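You operate a simulated robot arm through the tools that you are given. There is no shell and no other tool. Be economical: measure what you need, move in short steps, check, and stop when the job is done.

You run a simulated two-armed robot. Do the job below in one go: nothing can be reset, and whatever is moved stays where it is left.

Task
Pick up the green hand lamp with one hand, pass it to the other hand and put it on the worktop of the counter. Set down upright: green hand lamp.

The check looks at the end state, three seconds after you hand in, the way a careful person would. Anything else that was tipped, shoved, dropped, spilled or broken makes it a failure.

Robot
Two 7-joint arms with two-finger parallel grippers on one trunk, on a base that drives. Base frame: it is fixed to the floor where the robot stands at the start and does not move with it; the origin is under the middle of the robot, x ahead of it, y to its left, z up; the surface under the hand at the start is at about z = 0.862. Units: m, degrees, N and s.
The left shoulder is at the start at [0.07, 0.163, 1.22], the right one opposite. With the tool pointing down near the work surface each hand reaches from about 0.38 to 0.88 m from the robot's upright axis, wherever it stands, measured 20 degrees to its own side. Places, roughly: worktop of the counter [1.6, 4.1, 0.9]. Payload 3.43 kg a hand.
The TCP of each hand is the grasp point between the finger pads, 0.034 m short of the fingertips. In the tool frame z runs along the fingers and y along their closing line. Largest opening 0.128 m; finger width 0.024, thickness 0.012; the body of the gripper, 0.048 by 0.13 m, starts 0.096 m behind the TCP.
Orientation is told as [roll, pitch, yaw] about the base's x, y, z axes, in that order, counted from this pose: with the fingers straight down and closing along the base's y, the tool's x points along the base's -x, its y along +y and its z along -z.

Tools
- The arms move only by the tool step_arm. It takes "left_plan", "right_plan" or both (then of equal length, played together; a hand with none holds still); each is a list of rows, each a list of 7 numbers: the shift along the base's x, y, z in m, then the turn, a rotation vector about the base's x, y, z in rad, then the closure, from 0 (fully open) to 1 (shut). In form: [[dx, dy, dz, wx, wy, wz, jaw], ...]. A call has 1 to 10 rows; each row is the pose to reach, as a shift and turn from the pose commanded when the call began. A row lasts 0.2 s, in which the tool goes at most 0.05 m and 8.6 degrees; a call with a longer step from one row to the next is refused whole, and so is a gripper value outside its range. Where a pose cannot be reached the arm comes as near as it can. A force on the tool above 40 N (or 10 N above the force at the start of the call, whichever is more), or a blocked arm, ends the call early, and 0.2 s more pass. Each finger travels about 0.153 m/s and halts on what it meets, pressing with about 33 N; the grip force reading is that of the motor and also rises with nothing between the fingers. The clock runs only during rows and for 0.2 s after the last one: add rows that repeat a pose to give the fingers time. The reply holds the time, the measured pose of the TCP, the force on the tool along the base axes, the opening and the grip force, in the units named above and with some noise, with the torque about the TCP (base axes, N m) and any sound that the robot's microphone picked up.
- Cameras (640 x 400 px; columns grow to the right, rows downward): "scene" is now at [0.1428, 0.0067, 1.4472]; the picture's right is [-0.05, -1.00, 0.00], its down [-0.61, 0.03, -0.79] and it looks along [0.79, -0.04, -0.61] (base axes); focal length 256 px, centre (320, 200). "left" rides on the left gripper at [0.076, 0.011, -0.16] in its tool frame; the picture's right is [-0.15, 0.99, 0.00], its down [-0.88, -0.13, -0.46] and it looks along [-0.45, -0.07, 0.89] (tool axes); focal length 234 px, centre (320, 200). "right" rides on the right gripper at [0.076, -0.011, -0.16] in its tool frame; the picture's right is [0.15, 0.99, 0.00], its down [-0.88, 0.13, -0.46] and it looks along [-0.45, 0.07, 0.89] (tool axes); focal length 234 px, centre (320, 200). There is no depth. A picture from a camera that has moved, and an enlarged one, comes with that camera's place and axes in the base frame and with its lens. The place of the scene camera against the robot may be out by one fixed shift of up to 0.018 m in any direction.
- grab_frame(camera): a new picture of that camera. The clock stands still meanwhile.
- slide_trunk(by): slides the trunk up (or, below 0, down) by that many m; the arms and the scene camera ride with it, the base frame stays. It gives what a move gives, with no picture.
- base_move(legs): drives the robot by 1 to 6 legs, each [ahead, left, turn to the left] in m, m and degrees, along the robot's own axes; the way and the turn of a leg run together, so that a leg with both is an arc; at most 1.5 m and 180 degrees a leg. The arms and the cameras ride along, it lands a little off, and it stops where it bumps. It gives what a move gives.
- turn_head(pan, tilt): turns the head with the scene camera to pan (to the left, within 86 degrees either way) and tilt (down, from -29 to 69), counted from straight ahead of the robot. It gives what a move gives.
- inspect(camera, box): a new picture of the part [left, top, right, bottom] of that camera's present view, enlarged. The clock stands still meanwhile.
- finish_job(): hands the job in; it is judged then, once.

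Go step by step. Nothing tells you exact positions but the pictures and the camera data: compare them with the known pose of the tool, close in by small moves and look again before you grip or let go. The budget is 120 turns and 100 pictures, counting those below and the enlarged ones. Unless the task says otherwise, let go and move clear before handing in.

The tools are called as name(argument=value, ...) on one line, values as JSON. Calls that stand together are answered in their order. step_arm: Moves the arms, as the interface text tells. Its arguments: {"type":"object","properties":{"left_plan":{"type":"array","items":{"type":"array","items":{"type":"number"}}},"right_plan":{"type":"array","items":{"type":"array","items":{"type":"number"}}}},"required":[]} The other tools are called the same way: slide_trunk (by) slides the trunk up or down; base_move (legs) drives the base; turn_head (pan, tilt) turns the head that bears the scene camera; grab_frame (camera) takes a picture; inspect (camera, box) takes an enlarged picture of a part of a camera's view; finish_job () hands the job in.

At the start:

```text
time_s: 0.0
left_ee_pos: [0.6022, 0.25, 1.0642]
left_ee_rot: [0.0, 0.0, 0.2]
left_force: [1.0, 0.1, -0.2]
left_wrist_torque: [0.02, -0.02, -0.02]
left_width: 0.128
left_finger_force: 0.1
right_ee_pos: [0.4622, -0.2406, 1.0694]
right_ee_rot: [0.0, -0.1, 0.0]
right_force: [0.1, -0.5, -0.9]
right_wrist_torque: [-0.03, -0.02, 0.02]
right_width: 0.1279
right_finger_force: 0.1
trunk travel left (down, up): [-0.7, 0.24]
robot x, y, heading: [-0.0026, -0.0035, -0.1]
head pan, tilt: [-3.1, 37.6]
```

scene: 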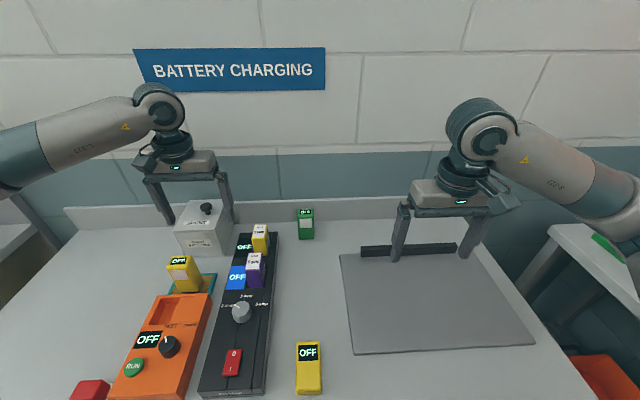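
right: 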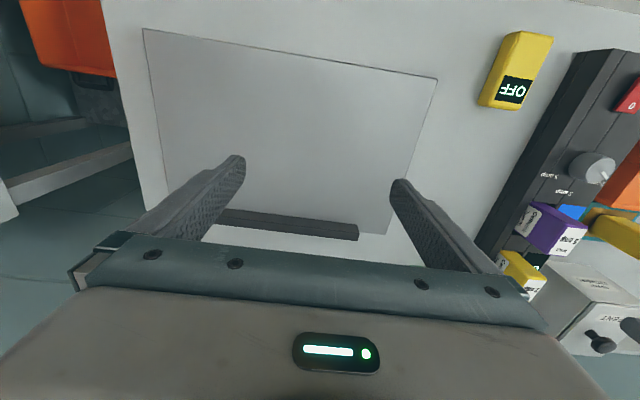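
left: 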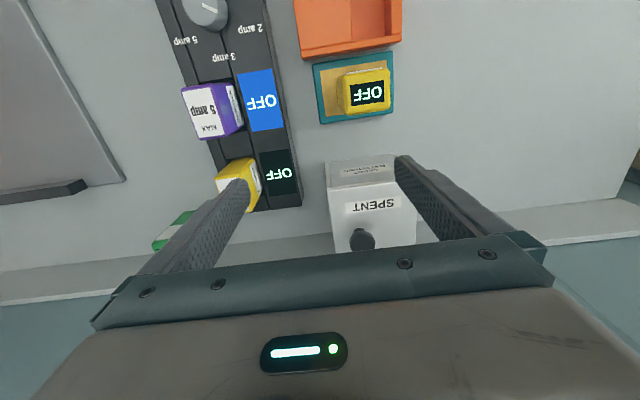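

I see a battery-charging bench. There is a small green block at the back, and something green on a table to the right. I'll look closer at both.

inspect(camera="scene", box=[220, 190, 360, 280])

turn_head(pan=-60, tilt=35)

grab_frame(camera="scene")

turn_head(pan=70, tilt=25)

grab_frame(camera="scene")

```text
4.44 times, centred on (290, 235) of scene
camera zoom: at [0.1428, 0.0067, 1.4472], right [-0.05, -1.0, 0.0], down [-0.61, 0.03, -0.79], along [0.79, -0.04, -0.61], focal length 1137 px, centre (453, 44)
```

zoom: 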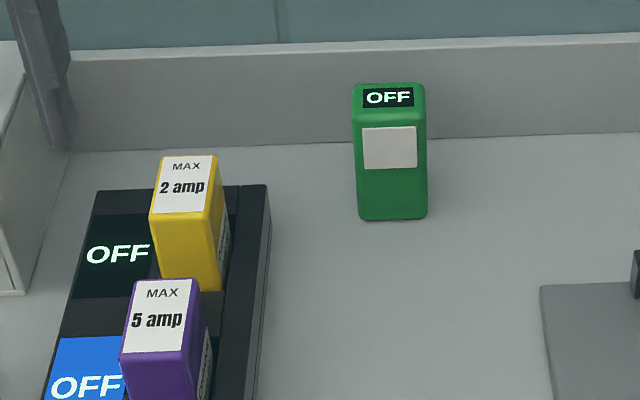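

```text
time_s: 1.3
left_ee_pos: [0.6024, 0.2494, 1.0625]
left_ee_rot: [0.0, 0.1, 0.0]
left_force: [1.1, -0.4, -0.5]
left_wrist_torque: [0.01, 0.0, 0.01]
left_width: 0.1283
left_finger_force: 0.1
right_ee_pos: [0.4619, -0.2398, 1.0688]
right_ee_rot: [0.0, 0.1, 0.0]
right_force: [-0.4, 0.5, 0.2]
right_wrist_torque: [-0.03, -0.01, 0.0]
right_width: 0.128
right_finger_force: 0.0
trunk travel left (down, up): [-0.7, 0.24]
robot x, y, heading: [-0.0004, 0.0038, 0.2]
head pan, tilt: [-60.0, 35.0]
```

```text
95 pictures are left
camera scene: at [0.1005, -0.0648, 1.4512], right [-0.87, -0.5, 0.0], down [-0.29, 0.5, -0.82], along [0.41, -0.71, -0.57], focal length 256 px, centre (320, 200)
```

scene: 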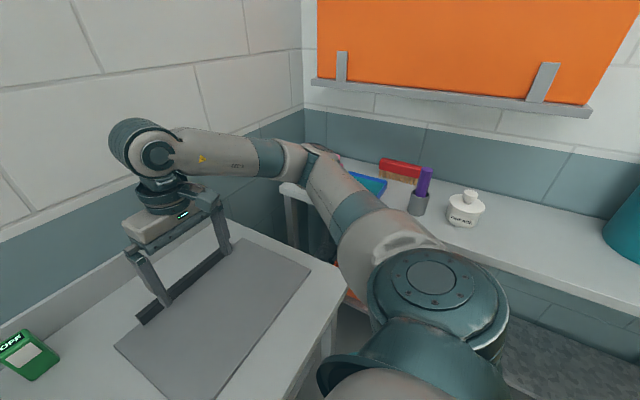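

```text
time_s: 3.4
left_ee_pos: [0.6026, 0.2495, 1.0636]
left_ee_rot: [-0.1, 0.0, 0.1]
left_force: [0.0, 0.2, -0.1]
left_wrist_torque: [0.05, 0.02, 0.0]
left_width: 0.1279
left_finger_force: 0.0
right_ee_pos: [0.4624, -0.2405, 1.0686]
right_ee_rot: [0.1, 0.0, 0.0]
right_force: [0.0, -0.4, -0.2]
right_wrist_torque: [-0.01, 0.02, -0.01]
right_width: 0.128
right_finger_force: 0.0
trunk travel left (down, up): [-0.7, 0.24]
robot x, y, heading: [-0.003, 0.0014, 0.1]
head pan, tilt: [70.0, 25.0]
```

```text
94 pictures are left
camera scene: at [0.0879, 0.098, 1.467], right [0.94, -0.34, 0.0], down [-0.14, -0.4, -0.91], along [0.31, 0.85, -0.42], focal length 256 px, centre (320, 200)
```

scene: 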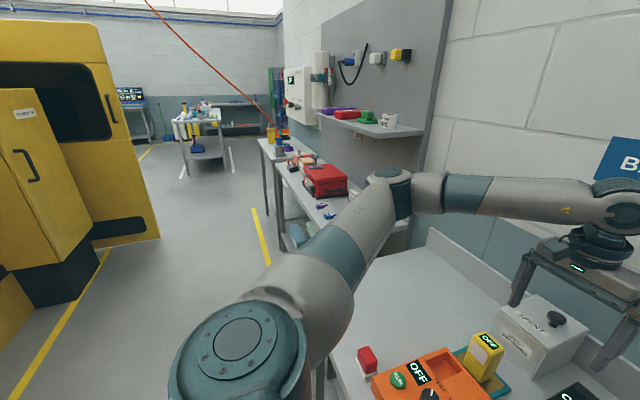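

A workshop extends to the left. I'll inspect the shelf, the counters and the green objects.

inspect(camera="scene", box=[250, 40, 450, 240])

inspect(camera="scene", box=[110, 60, 290, 180])

turn_head(pan=-35, tilt=45)

grab_frame(camera="scene")

turn_head(pan=-86, tilt=30)

grab_frame(camera="scene")

```text
2.00 times, centred on (350, 140) of scene
camera zoom: at [0.0879, 0.098, 1.467], right [0.94, -0.34, 0.0], down [-0.14, -0.4, -0.91], along [0.31, 0.85, -0.42], focal length 512 px, centre (260, 320)
```

zoom: 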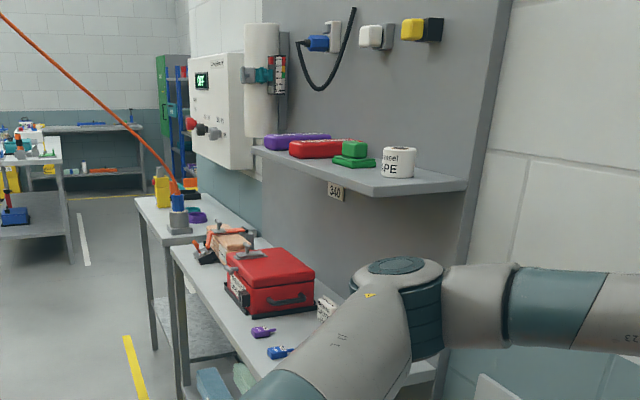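

```text
3.33 times, centred on (200, 120) of scene
camera zoom: at [0.0879, 0.098, 1.467], right [0.94, -0.34, 0.0], down [-0.14, -0.4, -0.91], along [0.31, 0.85, -0.42], focal length 853 px, centre (720, 467)
```

zoom: 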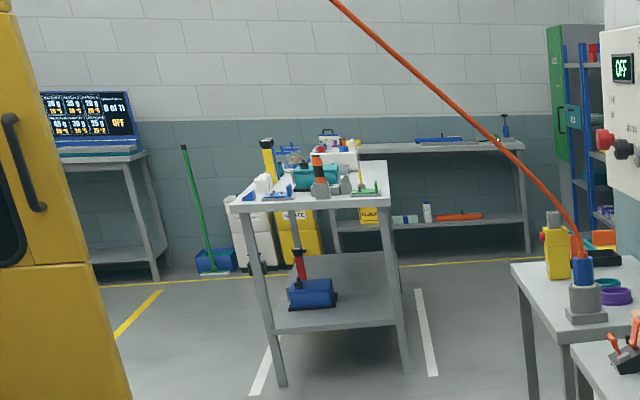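

```text
time_s: 5.2
left_ee_pos: [0.6013, 0.2502, 1.0634]
left_ee_rot: [-0.1, 0.0, 0.2]
left_force: [-1.1, 0.3, -0.3]
left_wrist_torque: [-0.02, -0.01, -0.03]
left_width: 0.128
left_finger_force: 0.0
right_ee_pos: [0.4635, -0.2414, 1.0695]
right_ee_rot: [0.0, 0.0, 0.0]
right_force: [0.1, 0.5, -0.3]
right_wrist_torque: [0.01, 0.0, -0.04]
right_width: 0.1279
right_finger_force: 0.1
trunk travel left (down, up): [-0.7, 0.24]
robot x, y, heading: [0.0022, 0.0023, -0.0]
head pan, tilt: [-35.0, 45.0]
```

```text
91 pictures are left
camera scene: at [0.123, -0.0352, 1.4364], right [-0.57, -0.82, 0.0], down [-0.58, 0.41, -0.71], along [0.58, -0.41, -0.71], focal length 256 px, centre (320, 200)
```

scene: 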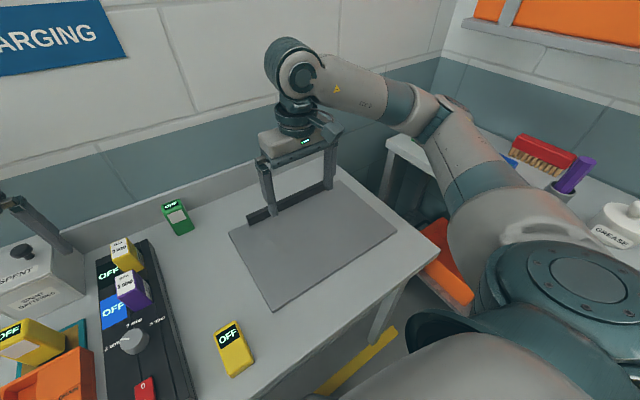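

```text
time_s: 6.4
left_ee_pos: [0.6026, 0.2498, 1.0641]
left_ee_rot: [0.0, 0.0, 0.1]
left_force: [1.4, 0.7, 0.2]
left_wrist_torque: [0.02, -0.02, 0.01]
left_width: 0.1281
left_finger_force: 0.0
right_ee_pos: [0.4615, -0.2411, 1.0709]
right_ee_rot: [0.0, 0.1, 0.0]
right_force: [-0.2, -0.8, -0.3]
right_wrist_torque: [0.0, 0.01, 0.0]
right_width: 0.1281
right_finger_force: 0.0
trunk travel left (down, up): [-0.7, 0.24]
robot x, y, heading: [0.0016, 0.0026, 0.1]
head pan, tilt: [-85.9, 30.0]
```

```text
90 pictures are left
camera scene: at [0.0629, -0.0788, 1.459], right [-1.0, -0.07, 0.0], down [-0.04, 0.5, -0.87], along [0.06, -0.86, -0.5], focal length 256 px, centre (320, 200)
```

scene: 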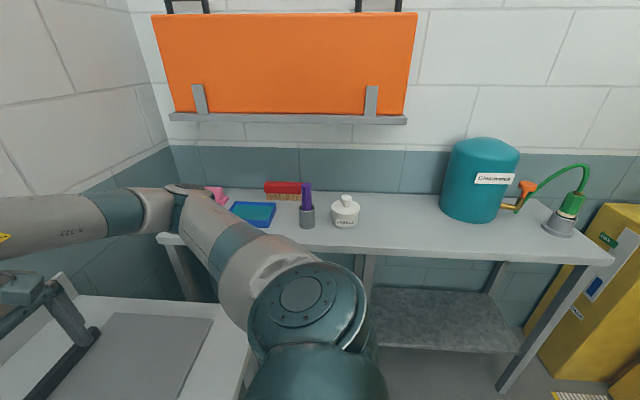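

No obvious hand lamp yet. I'll zoom on the shelf and check behind the right arm.

inspect(camera="scene", box=[150, 170, 350, 260])

turn_head(pan=70, tilt=10)

inspect(camera="scene", box=[300, 150, 430, 230])

inspect(camera="scene", box=[160, 140, 290, 230])

```text
3.20 times, centred on (250, 215) of scene
camera zoom: at [0.0629, -0.0788, 1.459], right [-1.0, -0.07, 0.0], down [-0.04, 0.5, -0.87], along [0.06, -0.86, -0.5], focal length 819 px, centre (544, 152)
```

zoom: 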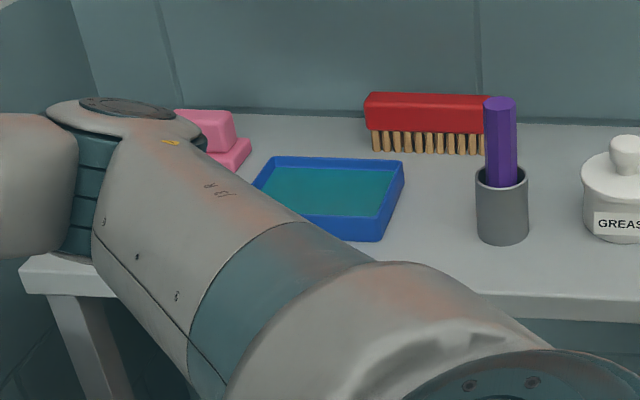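

```text
time_s: 8.8
left_ee_pos: [0.6025, 0.2504, 1.0651]
left_ee_rot: [0.0, -0.1, 0.0]
left_force: [-0.8, -0.3, 0.2]
left_wrist_torque: [0.01, 0.0, -0.01]
left_width: 0.1282
left_finger_force: 0.0
right_ee_pos: [0.462, -0.2404, 1.07]
right_ee_rot: [0.0, 0.0, 0.0]
right_force: [0.7, -0.7, -0.2]
right_wrist_torque: [0.03, 0.05, -0.03]
right_width: 0.1279
right_finger_force: 0.1
trunk travel left (down, up): [-0.7, 0.24]
robot x, y, heading: [0.0011, 0.0021, 0.2]
head pan, tilt: [70.0, 10.0]
```

```text
4.92 times, centred on (365, 190) of scene
camera zoom: at [0.0882, 0.0987, 1.4913], right [0.94, -0.34, 0.0], down [-0.06, -0.16, -0.98], along [0.34, 0.93, -0.17], focal length 1259 px, centre (98, 249)
```

zoom: 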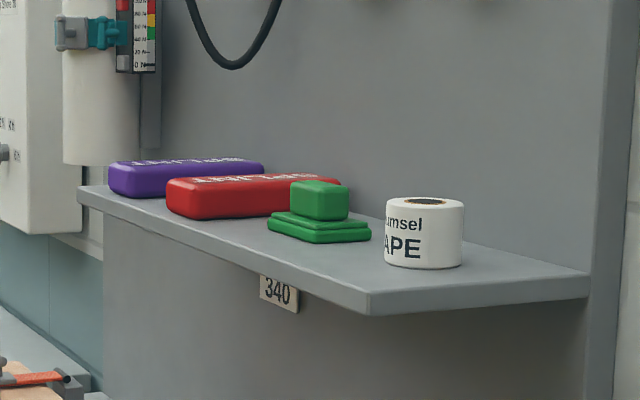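

```text
4.44 times, centred on (225, 185) of scene
camera zoom: at [0.0882, 0.0987, 1.4913], right [0.94, -0.34, 0.0], down [-0.06, -0.16, -0.98], along [0.34, 0.93, -0.17], focal length 1137 px, centre (742, 267)
```

zoom: 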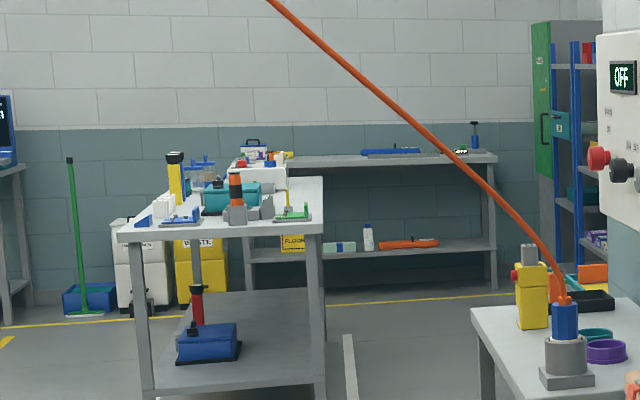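

The yellow item with the grey head and red button on the left table looks like a hand lamp in yellow. I'll check the green piece seen near the right table in the first view.

turn_head(pan=-20, tilt=37)

grab_frame(camera="scene")

turn_head(pan=86, tilt=15)

grab_frame(camera="scene")

```text
time_s: 10.4
left_ee_pos: [0.6022, 0.2498, 1.0634]
left_ee_rot: [0.0, 0.0, 0.0]
left_force: [-0.3, -0.2, 0.2]
left_wrist_torque: [0.0, -0.02, -0.02]
left_width: 0.1282
left_finger_force: 0.1
right_ee_pos: [0.463, -0.2411, 1.0694]
right_ee_rot: [0.0, 0.0, 0.0]
right_force: [-0.4, -0.5, 0.4]
right_wrist_torque: [-0.04, -0.01, -0.02]
right_width: 0.1279
right_finger_force: 0.0
trunk travel left (down, up): [-0.7, 0.24]
robot x, y, heading: [-0.0022, -0.0009, 0.1]
head pan, tilt: [-20.0, 37.0]
```

```text
86 pictures are left
camera scene: at [0.1381, -0.0183, 1.4481], right [-0.34, -0.94, 0.0], down [-0.57, 0.21, -0.8], along [0.75, -0.27, -0.6], focal length 256 px, centre (320, 200)
```

scene: 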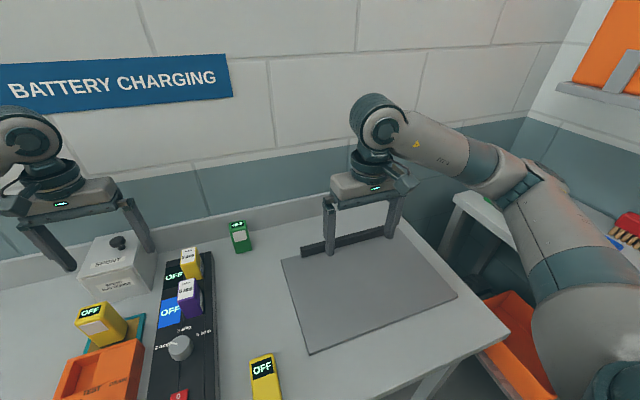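

```text
time_s: 12.3
left_ee_pos: [0.6023, 0.2496, 1.0646]
left_ee_rot: [0.0, -0.1, 0.1]
left_force: [-0.1, 0.8, -0.1]
left_wrist_torque: [0.0, -0.02, 0.02]
left_width: 0.1281
left_finger_force: 0.1
right_ee_pos: [0.4629, -0.2406, 1.0687]
right_ee_rot: [0.0, 0.0, -0.1]
right_force: [-0.8, 1.0, 0.3]
right_wrist_torque: [0.02, 0.0, 0.01]
right_width: 0.128
right_finger_force: 0.1
trunk travel left (down, up): [-0.7, 0.24]
robot x, y, heading: [-0.004, -0.0023, -0.3]
head pan, tilt: [85.9, 15.0]
```

```text
85 pictures are left
camera scene: at [0.0631, 0.1046, 1.4832], right [1.0, -0.07, 0.0], down [-0.02, -0.26, -0.97], along [0.07, 0.96, -0.26], focal length 256 px, centre (320, 200)
```

scene: 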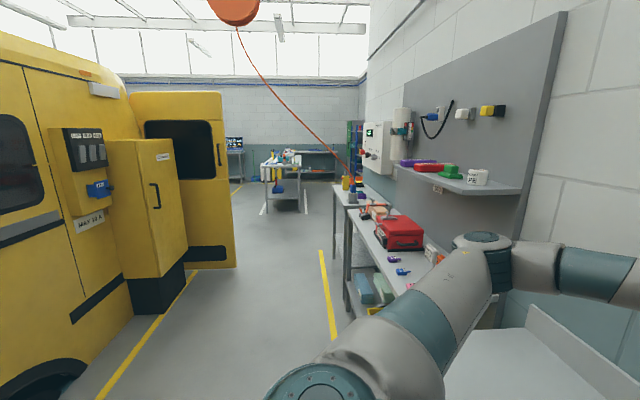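

A green sliver is on the right table behind my arm. I'll raise the trunk, back off and look again.

slide_trunk(by=0.15)

base_move(legs=[[-0.5, 0, 0]])

turn_head(pan=-30, tilt=25)

grab_frame(camera="scene")

```text
time_s: 14.0
left_ee_pos: [0.6023, 0.2504, 1.213]
left_ee_rot: [0.1, 0.0, 0.1]
left_force: [-0.4, -0.3, 0.4]
left_wrist_torque: [-0.03, 0.01, 0.01]
left_width: 0.1282
left_finger_force: 0.0
right_ee_pos: [0.4626, -0.2403, 1.2186]
right_ee_rot: [0.0, 0.0, 0.0]
right_force: [0.0, -0.3, 0.0]
right_wrist_torque: [0.0, -0.01, 0.02]
right_width: 0.128
right_finger_force: 0.1
trunk travel left (down, up): [-0.85, 0.09]
robot x, y, heading: [-0.0011, 0.0031, 0.2]
head pan, tilt: [85.9, 15.0]
```

```text
time_s: 16.9
left_ee_pos: [0.1129, 0.2473, 1.2139]
left_ee_rot: [0.1, 0.0, -0.2]
left_force: [-0.2, -0.1, 0.0]
left_wrist_torque: [-0.01, 0.03, -0.02]
left_width: 0.1282
left_finger_force: 0.0
right_ee_pos: [-0.0304, -0.2421, 1.2183]
right_ee_rot: [0.0, 0.0, -0.4]
right_force: [0.3, -0.1, 0.0]
right_wrist_torque: [-0.01, 0.04, -0.01]
right_width: 0.128
right_finger_force: 0.0
trunk travel left (down, up): [-0.85, 0.09]
robot x, y, heading: [-0.4942, 0.0019, -0.3]
head pan, tilt: [85.9, 15.0]
```

```text
time_s: 18.9
left_ee_pos: [0.1127, 0.2478, 1.2147]
left_ee_rot: [0.1, 0.0, -0.3]
left_force: [1.2, 0.6, 1.0]
left_wrist_torque: [0.0, 0.0, 0.01]
left_width: 0.1278
left_finger_force: 0.1
right_ee_pos: [-0.0311, -0.243, 1.2192]
right_ee_rot: [0.0, 0.0, -0.5]
right_force: [-0.5, 0.9, -0.1]
right_wrist_torque: [-0.02, -0.01, 0.0]
right_width: 0.128
right_finger_force: 0.2
trunk travel left (down, up): [-0.85, 0.09]
robot x, y, heading: [-0.4909, 0.0013, -0.2]
head pan, tilt: [-30.0, 25.0]
```

```text
84 pictures are left
camera scene: at [-0.3556, -0.0339, 1.617], right [-0.51, -0.86, 0.0], down [-0.36, 0.21, -0.91], along [0.78, -0.46, -0.42], focal length 256 px, centre (320, 200)
```

scene: 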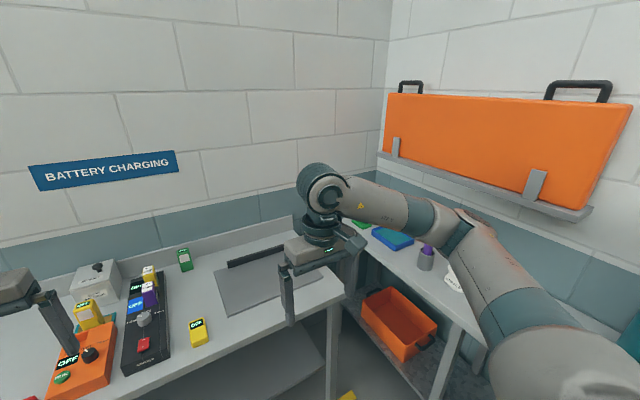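

The right arm still hides it. I'll turn the robot left and look back to the right past the arms.

base_move(legs=[[0, 0, 65]])

turn_head(pan=-86, tilt=25)

grab_frame(camera="scene")

turn_head(pan=20, tilt=15)

grab_frame(camera="scene")

```text
time_s: 22.1
left_ee_pos: [-0.4573, 0.6528, 1.2134]
left_ee_rot: [0.1, 0.0, 64.6]
left_force: [0.1, 0.0, 0.3]
left_wrist_torque: [0.01, 0.01, 0.0]
left_width: 0.1277
left_finger_force: 0.1
right_ee_pos: [-0.0747, 0.3153, 1.2196]
right_ee_rot: [0.1, 0.0, 64.5]
right_force: [-0.3, 0.0, -1.8]
right_wrist_torque: [-0.01, 0.04, -0.01]
right_width: 0.1278
right_finger_force: 0.0
trunk travel left (down, up): [-0.85, 0.09]
robot x, y, heading: [-0.4922, 0.0023, 64.4]
head pan, tilt: [-30.0, 25.0]
```

```text
time_s: 23.4
left_ee_pos: [-0.4577, 0.6527, 1.2123]
left_ee_rot: [0.0, 0.0, 64.6]
left_force: [0.5, 0.4, -0.3]
left_wrist_torque: [0.03, -0.03, 0.0]
left_width: 0.1278
left_finger_force: 0.0
right_ee_pos: [-0.0746, 0.3151, 1.2184]
right_ee_rot: [0.1, 0.0, 64.5]
right_force: [0.3, 0.3, 0.9]
right_wrist_torque: [0.01, -0.04, -0.02]
right_width: 0.1281
right_finger_force: 0.1
trunk travel left (down, up): [-0.85, 0.09]
robot x, y, heading: [-0.4917, 0.0063, 64.8]
head pan, tilt: [-85.9, 25.0]
```

```text
83 pictures are left
camera scene: at [-0.3778, 0.025, 1.617], right [-0.36, -0.93, 0.0], down [-0.39, 0.15, -0.91], along [0.84, -0.33, -0.42], focal length 256 px, centre (320, 200)
```

scene: 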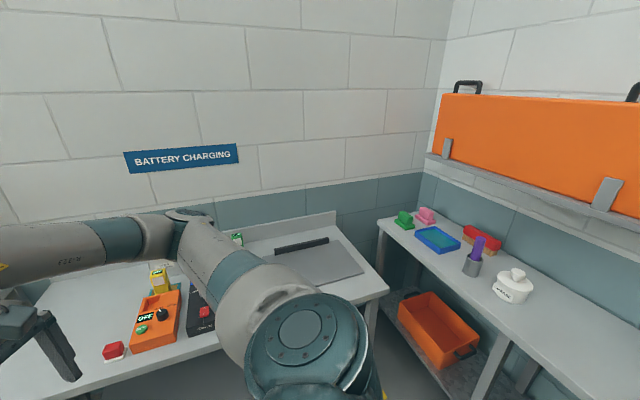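

```text
time_s: 25.2
left_ee_pos: [-0.4575, 0.6526, 1.2136]
left_ee_rot: [0.0, 0.0, 64.5]
left_force: [0.0, 0.2, -0.5]
left_wrist_torque: [0.03, -0.03, 0.01]
left_width: 0.1281
left_finger_force: 0.1
right_ee_pos: [-0.0758, 0.3159, 1.219]
right_ee_rot: [0.0, 0.0, 64.4]
right_force: [-0.7, 0.1, 0.6]
right_wrist_torque: [0.01, 0.01, 0.01]
right_width: 0.1277
right_finger_force: 0.2
trunk travel left (down, up): [-0.85, 0.09]
robot x, y, heading: [-0.4938, 0.0015, 64.4]
head pan, tilt: [20.0, 15.0]
```

```text
82 pictures are left
camera scene: at [-0.4546, 0.1516, 1.6332], right [1.0, -0.1, 0.0], down [-0.03, -0.26, -0.97], along [0.09, 0.96, -0.26], focal length 256 px, centre (320, 200)
```

scene: 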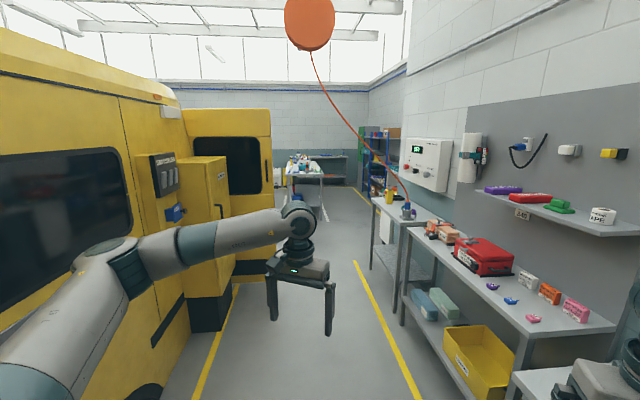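

The right-table green block is not a lamp (it's a twin of the pink block). I'll drive up the aisle toward the counter and search there, where a yellow hand lamp stands.

base_move(legs=[[0, 0, 25.5], [1.2, -0.1, 0]])

turn_head(pan=-15, tilt=15)

grab_frame(camera="scene")

inspect(camera="scene", box=[160, 110, 400, 260])

```text
time_s: 32.6
left_ee_pos: [-0.651, 1.8043, 1.2138]
left_ee_rot: [0.0, 0.0, 90.4]
left_force: [-0.2, -0.3, 0.3]
left_wrist_torque: [0.03, 0.0, 0.01]
left_width: 0.1279
left_finger_force: 0.1
right_ee_pos: [-0.1586, 1.6664, 1.2195]
right_ee_rot: [0.0, 0.0, 90.4]
right_force: [0.7, -0.7, 0.2]
right_wrist_torque: [0.0, -0.03, -0.02]
right_width: 0.1278
right_finger_force: 0.0
trunk travel left (down, up): [-0.85, 0.09]
robot x, y, heading: [-0.3987, 1.203, 90.2]
head pan, tilt: [20.0, 15.0]
```

```text
time_s: 33.6
left_ee_pos: [-0.6493, 1.8054, 1.2141]
left_ee_rot: [0.0, 0.1, 90.4]
left_force: [0.8, 0.6, 0.1]
left_wrist_torque: [0.02, 0.02, 0.0]
left_width: 0.128
left_finger_force: 0.0
right_ee_pos: [-0.1575, 1.6675, 1.22]
right_ee_rot: [0.0, 0.0, 90.2]
right_force: [-0.7, 0.1, -0.6]
right_wrist_torque: [0.01, 0.0, 0.04]
right_width: 0.1278
right_finger_force: 0.0
trunk travel left (down, up): [-0.85, 0.09]
robot x, y, heading: [-0.3966, 1.2019, 90.3]
head pan, tilt: [-15.0, 15.0]
```

```text
81 pictures are left
camera scene: at [-0.3674, 1.3564, 1.6332], right [0.97, -0.25, 0.0], down [-0.07, -0.25, -0.97], along [0.24, 0.93, -0.26], focal length 256 px, centre (320, 200)
```

scene: 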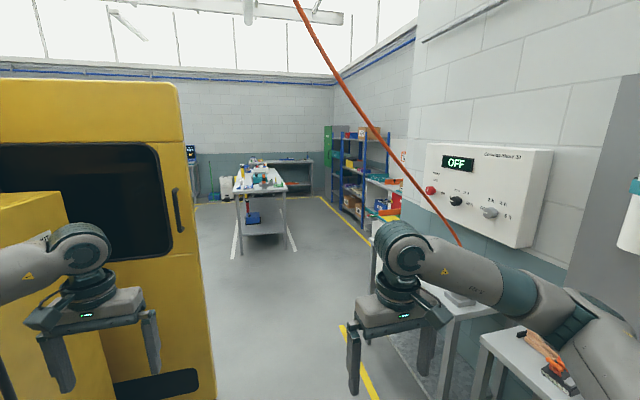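

```text
2.67 times, centred on (280, 185) of scene
camera zoom: at [-0.3674, 1.3564, 1.6332], right [0.97, -0.25, 0.0], down [-0.07, -0.25, -0.97], along [0.24, 0.93, -0.26], focal length 682 px, centre (427, 240)
```

zoom: 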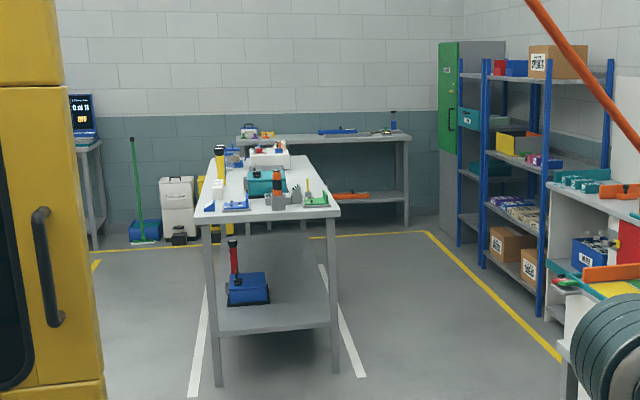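

The counter seems to be past the air-hose table on the right. I'll drive on and look.

base_move(legs=[[1.2, 0, 0]])

turn_head(pan=-50, tilt=20)

grab_frame(camera="scene")

turn_head(pan=-5, tilt=15)

inspect(camera="scene", box=[180, 110, 460, 285])

```text
time_s: 39.7
left_ee_pos: [-0.6645, 3.0101, 1.2137]
left_ee_rot: [0.0, 0.0, 90.7]
left_force: [0.2, -0.6, 0.1]
left_wrist_torque: [0.0, -0.01, -0.04]
left_width: 0.1281
left_finger_force: 0.0
right_ee_pos: [-0.1713, 2.8762, 1.2205]
right_ee_rot: [0.0, 0.0, 90.7]
right_force: [0.4, -0.7, -0.3]
right_wrist_torque: [0.01, -0.04, 0.01]
right_width: 0.1279
right_finger_force: 0.1
trunk travel left (down, up): [-0.85, 0.09]
robot x, y, heading: [-0.412, 2.4124, 90.6]
head pan, tilt: [-15.0, 15.0]
```

```text
time_s: 40.7
left_ee_pos: [-0.6635, 3.0092, 1.2136]
left_ee_rot: [-0.1, 0.0, 90.7]
left_force: [0.4, 0.9, -1.0]
left_wrist_torque: [0.01, -0.04, 0.0]
left_width: 0.1281
left_finger_force: 0.1
right_ee_pos: [-0.1717, 2.8757, 1.2199]
right_ee_rot: [0.0, 0.1, 90.6]
right_force: [0.8, -0.2, 0.2]
right_wrist_torque: [0.02, 0.0, -0.02]
right_width: 0.1282
right_finger_force: 0.1
trunk travel left (down, up): [-0.85, 0.09]
robot x, y, heading: [-0.4089, 2.4107, 90.7]
head pan, tilt: [-50.0, 20.0]
```

```text
79 pictures are left
camera scene: at [-0.3313, 2.5331, 1.6251], right [0.65, -0.76, 0.0], down [-0.26, -0.22, -0.94], along [0.71, 0.61, -0.34], focal length 256 px, centre (320, 200)
```

scene: 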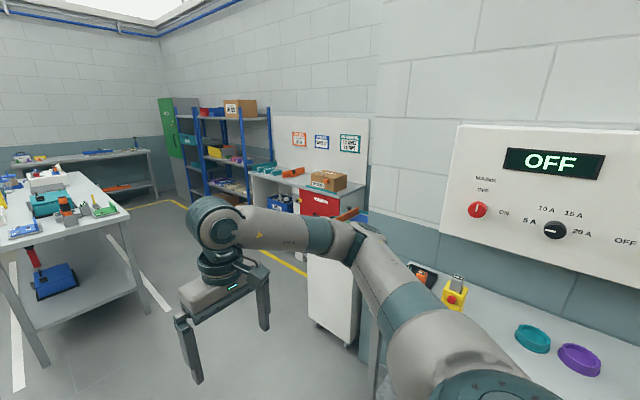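

```text
time_s: 41.9
left_ee_pos: [-0.6648, 3.0084, 1.214]
left_ee_rot: [-0.1, 0.0, 90.7]
left_force: [-0.7, 0.5, 0.3]
left_wrist_torque: [-0.01, -0.02, 0.0]
left_width: 0.1277
left_finger_force: 0.0
right_ee_pos: [-0.1721, 2.8753, 1.2193]
right_ee_rot: [0.0, 0.0, 90.7]
right_force: [0.3, -0.8, 0.5]
right_wrist_torque: [0.02, 0.0, 0.0]
right_width: 0.1279
right_finger_force: 0.1
trunk travel left (down, up): [-0.85, 0.09]
robot x, y, heading: [-0.4071, 2.4112, 90.7]
head pan, tilt: [-5.0, 15.0]
```

```text
2.29 times, centred on (320, 198) of scene
camera zoom: at [-0.3948, 2.5656, 1.6332], right [1.0, -0.08, 0.0], down [-0.02, -0.26, -0.97], along [0.07, 0.96, -0.26], focal length 585 px, centre (320, 206)
```

zoom: 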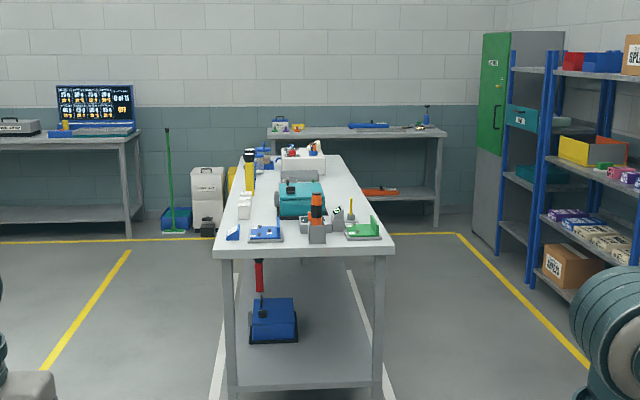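

The counter is the white unit with the boxes on it, beside the blue shelf. I'll zoom on the counter, the cart and the back bench to find the lamp.

inspect(camera="scene", box=[210, 150, 370, 230])

turn_head(pan=-50, tilt=20)

inspect(camera="scene", box=[0, 130, 180, 250])

inspect(camera="scene", box=[170, 90, 380, 240])

inspect(camera="scene", box=[390, 250, 490, 320])

```text
4.00 times, centred on (290, 190) of scene
camera zoom: at [-0.3948, 2.5656, 1.6332], right [1.0, -0.08, 0.0], down [-0.02, -0.26, -0.97], along [0.07, 0.96, -0.26], focal length 1023 px, centre (440, 240)
```

zoom: 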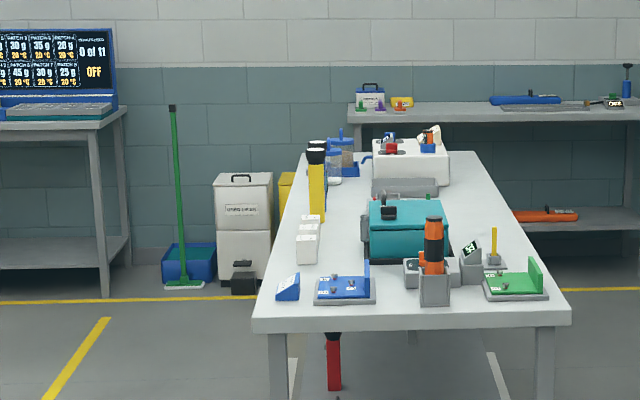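

```text
time_s: 43.0
left_ee_pos: [-0.6649, 3.0099, 1.2128]
left_ee_rot: [-0.1, 0.0, 90.7]
left_force: [-0.6, -0.7, 0.9]
left_wrist_torque: [-0.05, -0.02, 0.0]
left_width: 0.1282
left_finger_force: 0.1
right_ee_pos: [-0.1714, 2.8759, 1.2197]
right_ee_rot: [0.0, 0.0, 90.6]
right_force: [0.3, -0.4, 0.1]
right_wrist_torque: [-0.01, 0.06, -0.01]
right_width: 0.128
right_finger_force: 0.1
trunk travel left (down, up): [-0.85, 0.09]
robot x, y, heading: [-0.4092, 2.4086, 90.9]
head pan, tilt: [-50.0, 20.0]
```

```text
3.33 times, centred on (90, 190) of scene
camera zoom: at [-0.3313, 2.5333, 1.6251], right [0.65, -0.76, 0.0], down [-0.26, -0.22, -0.94], along [0.71, 0.61, -0.34], focal length 853 px, centre (1087, 233)
```

zoom: 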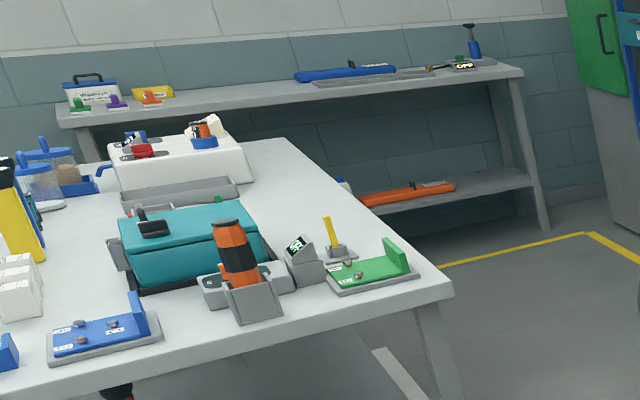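

```text
2.67 times, centred on (275, 165) of scene
camera zoom: at [-0.3313, 2.5333, 1.6251], right [0.65, -0.76, 0.0], down [-0.26, -0.22, -0.94], along [0.71, 0.61, -0.34], focal length 682 px, centre (440, 293)
```

zoom: 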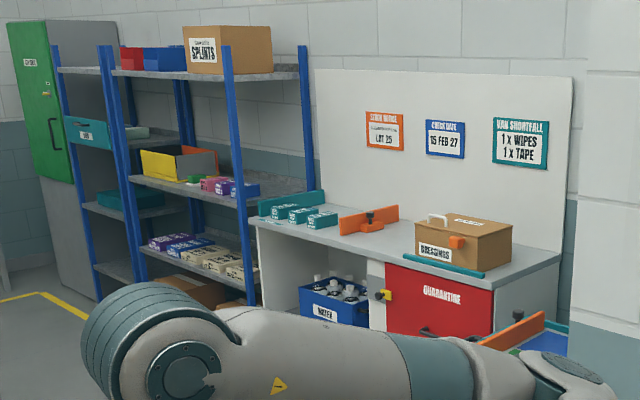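

```text
5.71 times, centred on (440, 285) of scene
camera zoom: at [-0.3313, 2.5333, 1.6251], right [0.65, -0.76, 0.0], down [-0.26, -0.22, -0.94], along [0.71, 0.61, -0.34], focal length 1462 px, centre (-366, -286)
```

zoom: 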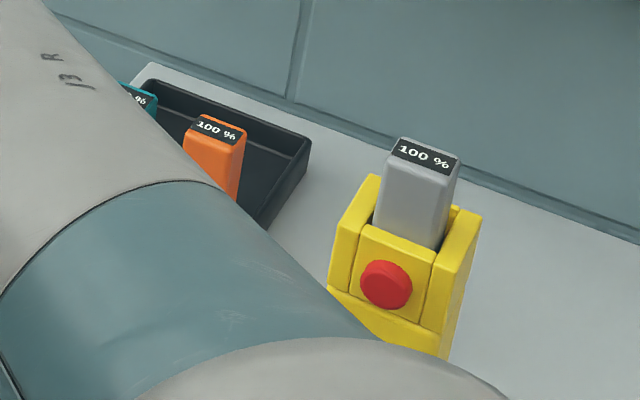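

The bench units with an "OFF" display and a white panel may themselves be hand lamps. I'll first get a closer look at the cart and the rest of the room.

base_move(legs=[[0.8, 0, 0]])

turn_head(pan=5, tilt=20)

inspect(camera="scene", box=[200, 100, 440, 250])

turn_head(pan=60, tilt=15)

grab_frame(camera="scene")

turn_head(pan=-70, tilt=25)

grab_frame(camera="scene")

```text
time_s: 47.2
left_ee_pos: [-0.6755, 3.797, 1.214]
left_ee_rot: [0.0, -0.1, 90.8]
left_force: [-0.1, -0.3, -0.2]
left_wrist_torque: [0.05, -0.02, 0.03]
left_width: 0.128
left_finger_force: 0.1
right_ee_pos: [-0.182, 3.6654, 1.219]
right_ee_rot: [0.0, 0.0, 90.8]
right_force: [0.1, 0.7, 0.4]
right_wrist_torque: [-0.02, 0.0, -0.01]
right_width: 0.128
right_finger_force: 0.0
trunk travel left (down, up): [-0.85, 0.09]
robot x, y, heading: [-0.4154, 3.2001, 90.8]
head pan, tilt: [-50.0, 20.0]
```

```text
time_s: 48.5
left_ee_pos: [-0.6746, 3.7981, 1.2133]
left_ee_rot: [0.1, 0.0, 90.8]
left_force: [0.3, -0.4, -0.6]
left_wrist_torque: [0.0, 0.0, -0.03]
left_width: 0.1282
left_finger_force: 0.1
right_ee_pos: [-0.1828, 3.6656, 1.2201]
right_ee_rot: [0.0, -0.1, 90.8]
right_force: [-0.1, -0.6, -0.3]
right_wrist_torque: [-0.01, 0.01, 0.02]
right_width: 0.1278
right_finger_force: 0.0
trunk travel left (down, up): [-0.85, 0.09]
robot x, y, heading: [-0.4169, 3.1987, 90.8]
head pan, tilt: [5.0, 20.0]
```

```text
2.67 times, centred on (320, 175) of scene
camera zoom: at [-0.4217, 3.3544, 1.625], right [0.99, 0.1, 0.0], down [0.03, -0.34, -0.94], along [-0.09, 0.93, -0.34], focal length 682 px, centre (320, 267)
```

zoom: 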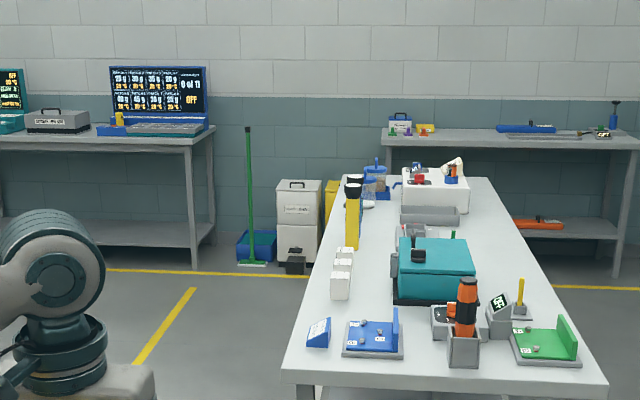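

```text
time_s: 49.7
left_ee_pos: [-0.6754, 3.7986, 1.2145]
left_ee_rot: [0.1, 0.0, 90.9]
left_force: [0.1, -0.5, -0.3]
left_wrist_torque: [0.02, -0.03, -0.01]
left_width: 0.1282
left_finger_force: 0.0
right_ee_pos: [-0.1831, 3.6655, 1.2184]
right_ee_rot: [0.0, 0.0, 90.7]
right_force: [-0.2, -1.0, -0.2]
right_wrist_torque: [0.01, 0.04, -0.01]
right_width: 0.128
right_finger_force: 0.0
trunk travel left (down, up): [-0.85, 0.09]
robot x, y, heading: [-0.4138, 3.2007, 90.6]
head pan, tilt: [60.0, 15.0]
```

```text
72 pictures are left
camera scene: at [-0.4938, 3.3074, 1.6332], right [0.49, 0.87, 0.0], down [0.23, -0.13, -0.97], along [-0.84, 0.47, -0.26], focal length 256 px, centre (320, 200)
```

scene: 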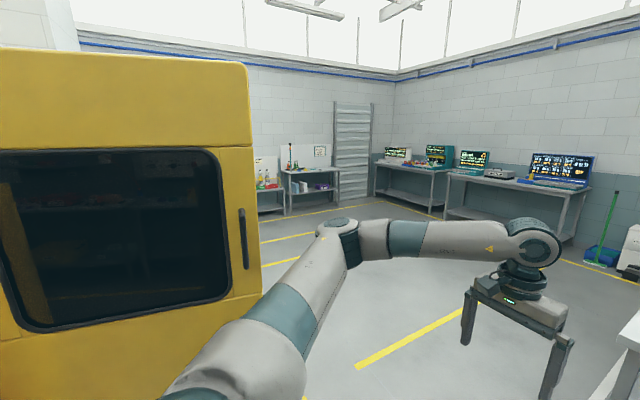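

```text
time_s: 51.8
left_ee_pos: [-0.6764, 3.7988, 1.2152]
left_ee_rot: [0.0, 0.0, 90.8]
left_force: [-0.5, -0.1, -0.1]
left_wrist_torque: [0.0, 0.0, 0.0]
left_width: 0.1279
left_finger_force: 0.0
right_ee_pos: [-0.1831, 3.6658, 1.2197]
right_ee_rot: [0.0, 0.1, 90.9]
right_force: [-1.1, 0.4, -0.5]
right_wrist_torque: [0.03, -0.01, 0.0]
right_width: 0.1281
right_finger_force: 0.1
trunk travel left (down, up): [-0.85, 0.09]
robot x, y, heading: [-0.4163, 3.1965, 90.7]
head pan, tilt: [-70.0, 25.0]
```

```text
71 pictures are left
camera scene: at [-0.3262, 3.2945, 1.617], right [0.36, -0.93, 0.0], down [-0.4, -0.15, -0.91], along [0.85, 0.32, -0.42], focal length 256 px, centre (320, 200)
```

scene: 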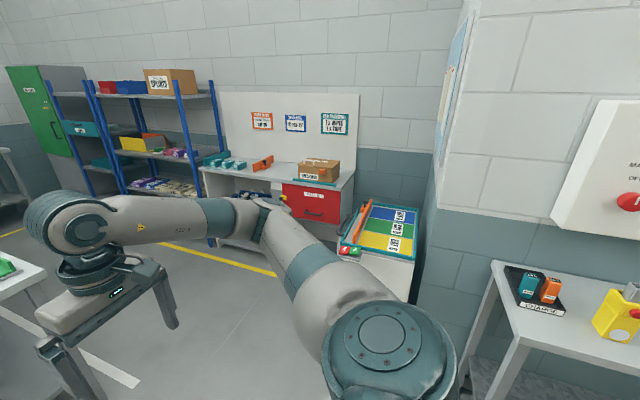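

The counter is the unit with the cardboard box. I'll zoom on the yellow device, the far corner and the rack.

inspect(camera="scene", box=[490, 255, 640, 350])

inspect(camera="scene", box=[80, 60, 440, 270])

turn_head(pan=60, tilt=15)

inspect(camera="scene", box=[245, 130, 345, 220])

inspect(camera="scene", box=[370, 130, 610, 230])

```text
4.21 times, centred on (565, 302) of scene
camera zoom: at [-0.3262, 3.2945, 1.617], right [0.36, -0.93, 0.0], down [-0.4, -0.15, -0.91], along [0.85, 0.32, -0.42], focal length 1077 px, centre (-712, -232)
```

zoom: 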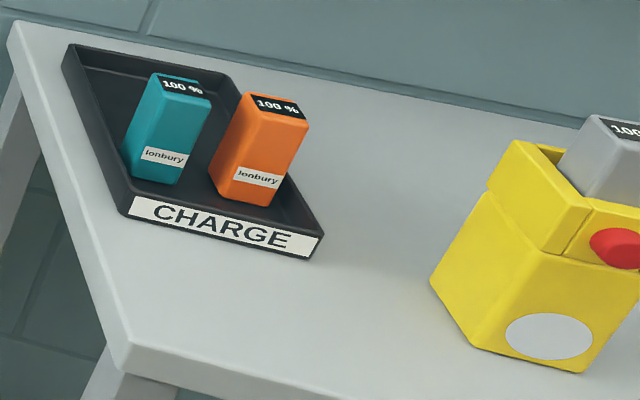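

```text
1.78 times, centred on (260, 165) of scene
camera zoom: at [-0.3262, 3.2945, 1.617], right [0.36, -0.93, 0.0], down [-0.4, -0.15, -0.91], along [0.85, 0.32, -0.42], focal length 455 px, centre (427, 262)
```

zoom: 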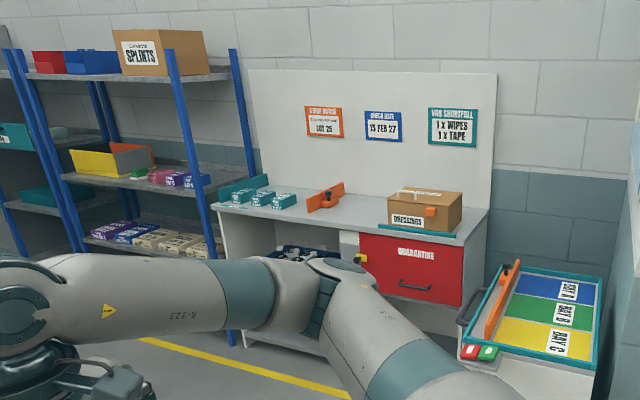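

```text
time_s: 53.9
left_ee_pos: [-0.6748, 3.7988, 1.2127]
left_ee_rot: [0.1, 0.0, 90.8]
left_force: [0.6, -0.8, 0.7]
left_wrist_torque: [-0.02, 0.0, -0.01]
left_width: 0.1281
left_finger_force: 0.1
right_ee_pos: [-0.1836, 3.6651, 1.2188]
right_ee_rot: [0.0, 0.1, 90.9]
right_force: [0.3, 0.4, -0.3]
right_wrist_torque: [0.01, -0.03, 0.01]
right_width: 0.1278
right_finger_force: 0.1
trunk travel left (down, up): [-0.85, 0.09]
robot x, y, heading: [-0.42, 3.1998, 90.6]
head pan, tilt: [60.0, 15.0]
```

```text
4.44 times, centred on (295, 175) of scene
camera zoom: at [-0.4938, 3.3073, 1.6332], right [0.49, 0.87, 0.0], down [0.23, -0.13, -0.97], along [-0.84, 0.47, -0.26], focal length 1137 px, centre (431, 311)
```

zoom: 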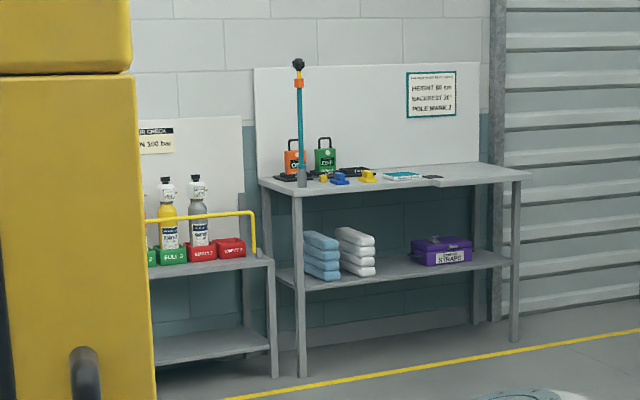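

```text
2.67 times, centred on (490, 180) of scene
camera zoom: at [-0.4938, 3.3073, 1.6332], right [0.49, 0.87, 0.0], down [0.23, -0.13, -0.97], along [-0.84, 0.47, -0.26], focal length 682 px, centre (-133, 253)
```

zoom: 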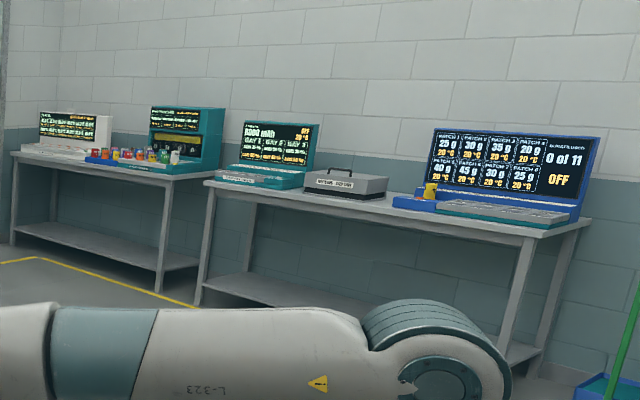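

On the far-left bench stand an orange and a green box with carry handles. They could be the hand lamps, so I'll zoom in hard.

inspect(camera="scene", box=[297, 150, 347, 180])

```text
12.80 times, centred on (322, 165) of scene
camera zoom: at [-0.4938, 3.3073, 1.6332], right [0.49, 0.87, 0.0], down [0.23, -0.13, -0.97], along [-0.84, 0.47, -0.26], focal length 3274 px, centre (294, 648)
```

zoom: 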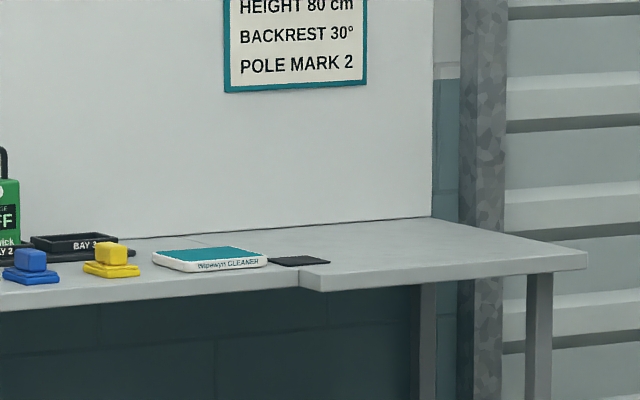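

inspect(camera="scene", box=[270, 140, 340, 184])

```text
9.09 times, centred on (305, 162) of scene
camera zoom: at [-0.4938, 3.3073, 1.6332], right [0.49, 0.87, 0.0], down [0.23, -0.13, -0.97], along [-0.84, 0.47, -0.26], focal length 2326 px, centre (456, 546)
```

zoom: 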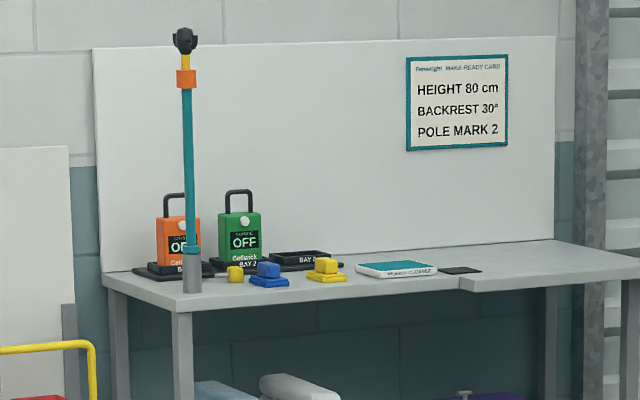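

The green handled box in charging Bay 2 with a round lens looks like the hand lamp, far across the room at about (-5.1, 5.4). I'll check the free way past the van.

turn_head(pan=80, tilt=40)

grab_frame(camera="scene")

turn_head(pan=35, tilt=30)

grab_frame(camera="scene")

```text
time_s: 54.8
left_ee_pos: [-0.6765, 3.7996, 1.2142]
left_ee_rot: [0.0, 0.0, 90.8]
left_force: [-0.3, 0.6, -0.1]
left_wrist_torque: [0.02, 0.0, 0.01]
left_width: 0.1284
left_finger_force: 0.0
right_ee_pos: [-0.1831, 3.6646, 1.2196]
right_ee_rot: [0.1, 0.0, 90.9]
right_force: [0.7, 0.2, 0.1]
right_wrist_torque: [0.03, 0.01, 0.01]
right_width: 0.1279
right_finger_force: 0.0
trunk travel left (down, up): [-0.85, 0.09]
robot x, y, heading: [-0.4196, 3.1999, 90.7]
head pan, tilt: [80.0, 40.0]
```

```text
64 pictures are left
camera scene: at [-0.4962, 3.2754, 1.5937], right [0.16, 0.99, 0.0], down [0.63, -0.1, -0.77], along [-0.76, 0.12, -0.64], focal length 256 px, centre (320, 200)
```

scene: 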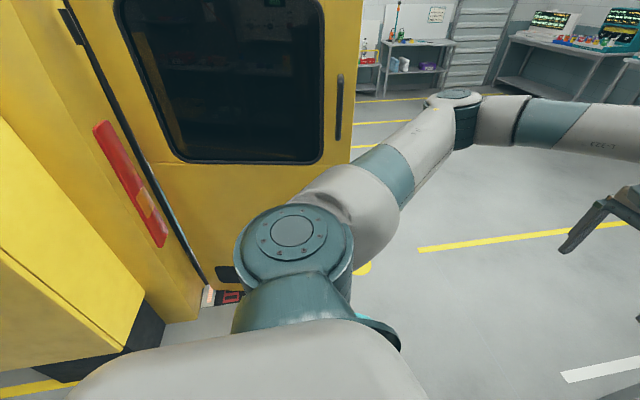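

```text
time_s: 55.9
left_ee_pos: [-0.6753, 3.799, 1.214]
left_ee_rot: [0.0, 0.0, 90.8]
left_force: [0.1, 0.2, -0.8]
left_wrist_torque: [0.02, -0.02, -0.01]
left_width: 0.1277
left_finger_force: 0.1
right_ee_pos: [-0.1818, 3.6654, 1.2189]
right_ee_rot: [0.0, 0.1, 90.8]
right_force: [-0.6, -0.2, -0.6]
right_wrist_torque: [-0.01, 0.0, 0.01]
right_width: 0.1281
right_finger_force: 0.1
trunk travel left (down, up): [-0.85, 0.09]
robot x, y, heading: [-0.4203, 3.1995, 91.0]
head pan, tilt: [35.0, 30.0]
```

```text
63 pictures are left
camera scene: at [-0.4653, 3.335, 1.609], right [0.81, 0.59, 0.0], down [0.29, -0.41, -0.87], along [-0.51, 0.7, -0.5], focal length 256 px, centre (320, 200)
```

scene: 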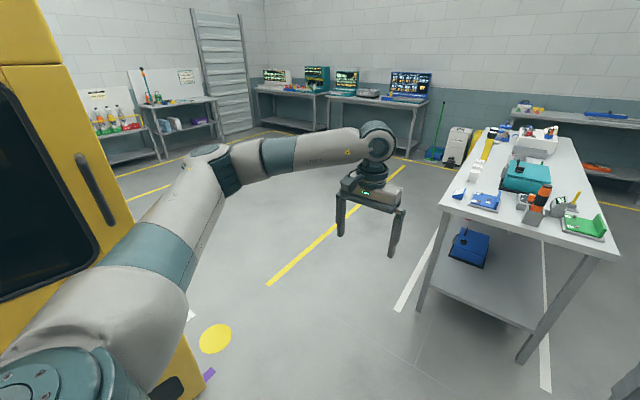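

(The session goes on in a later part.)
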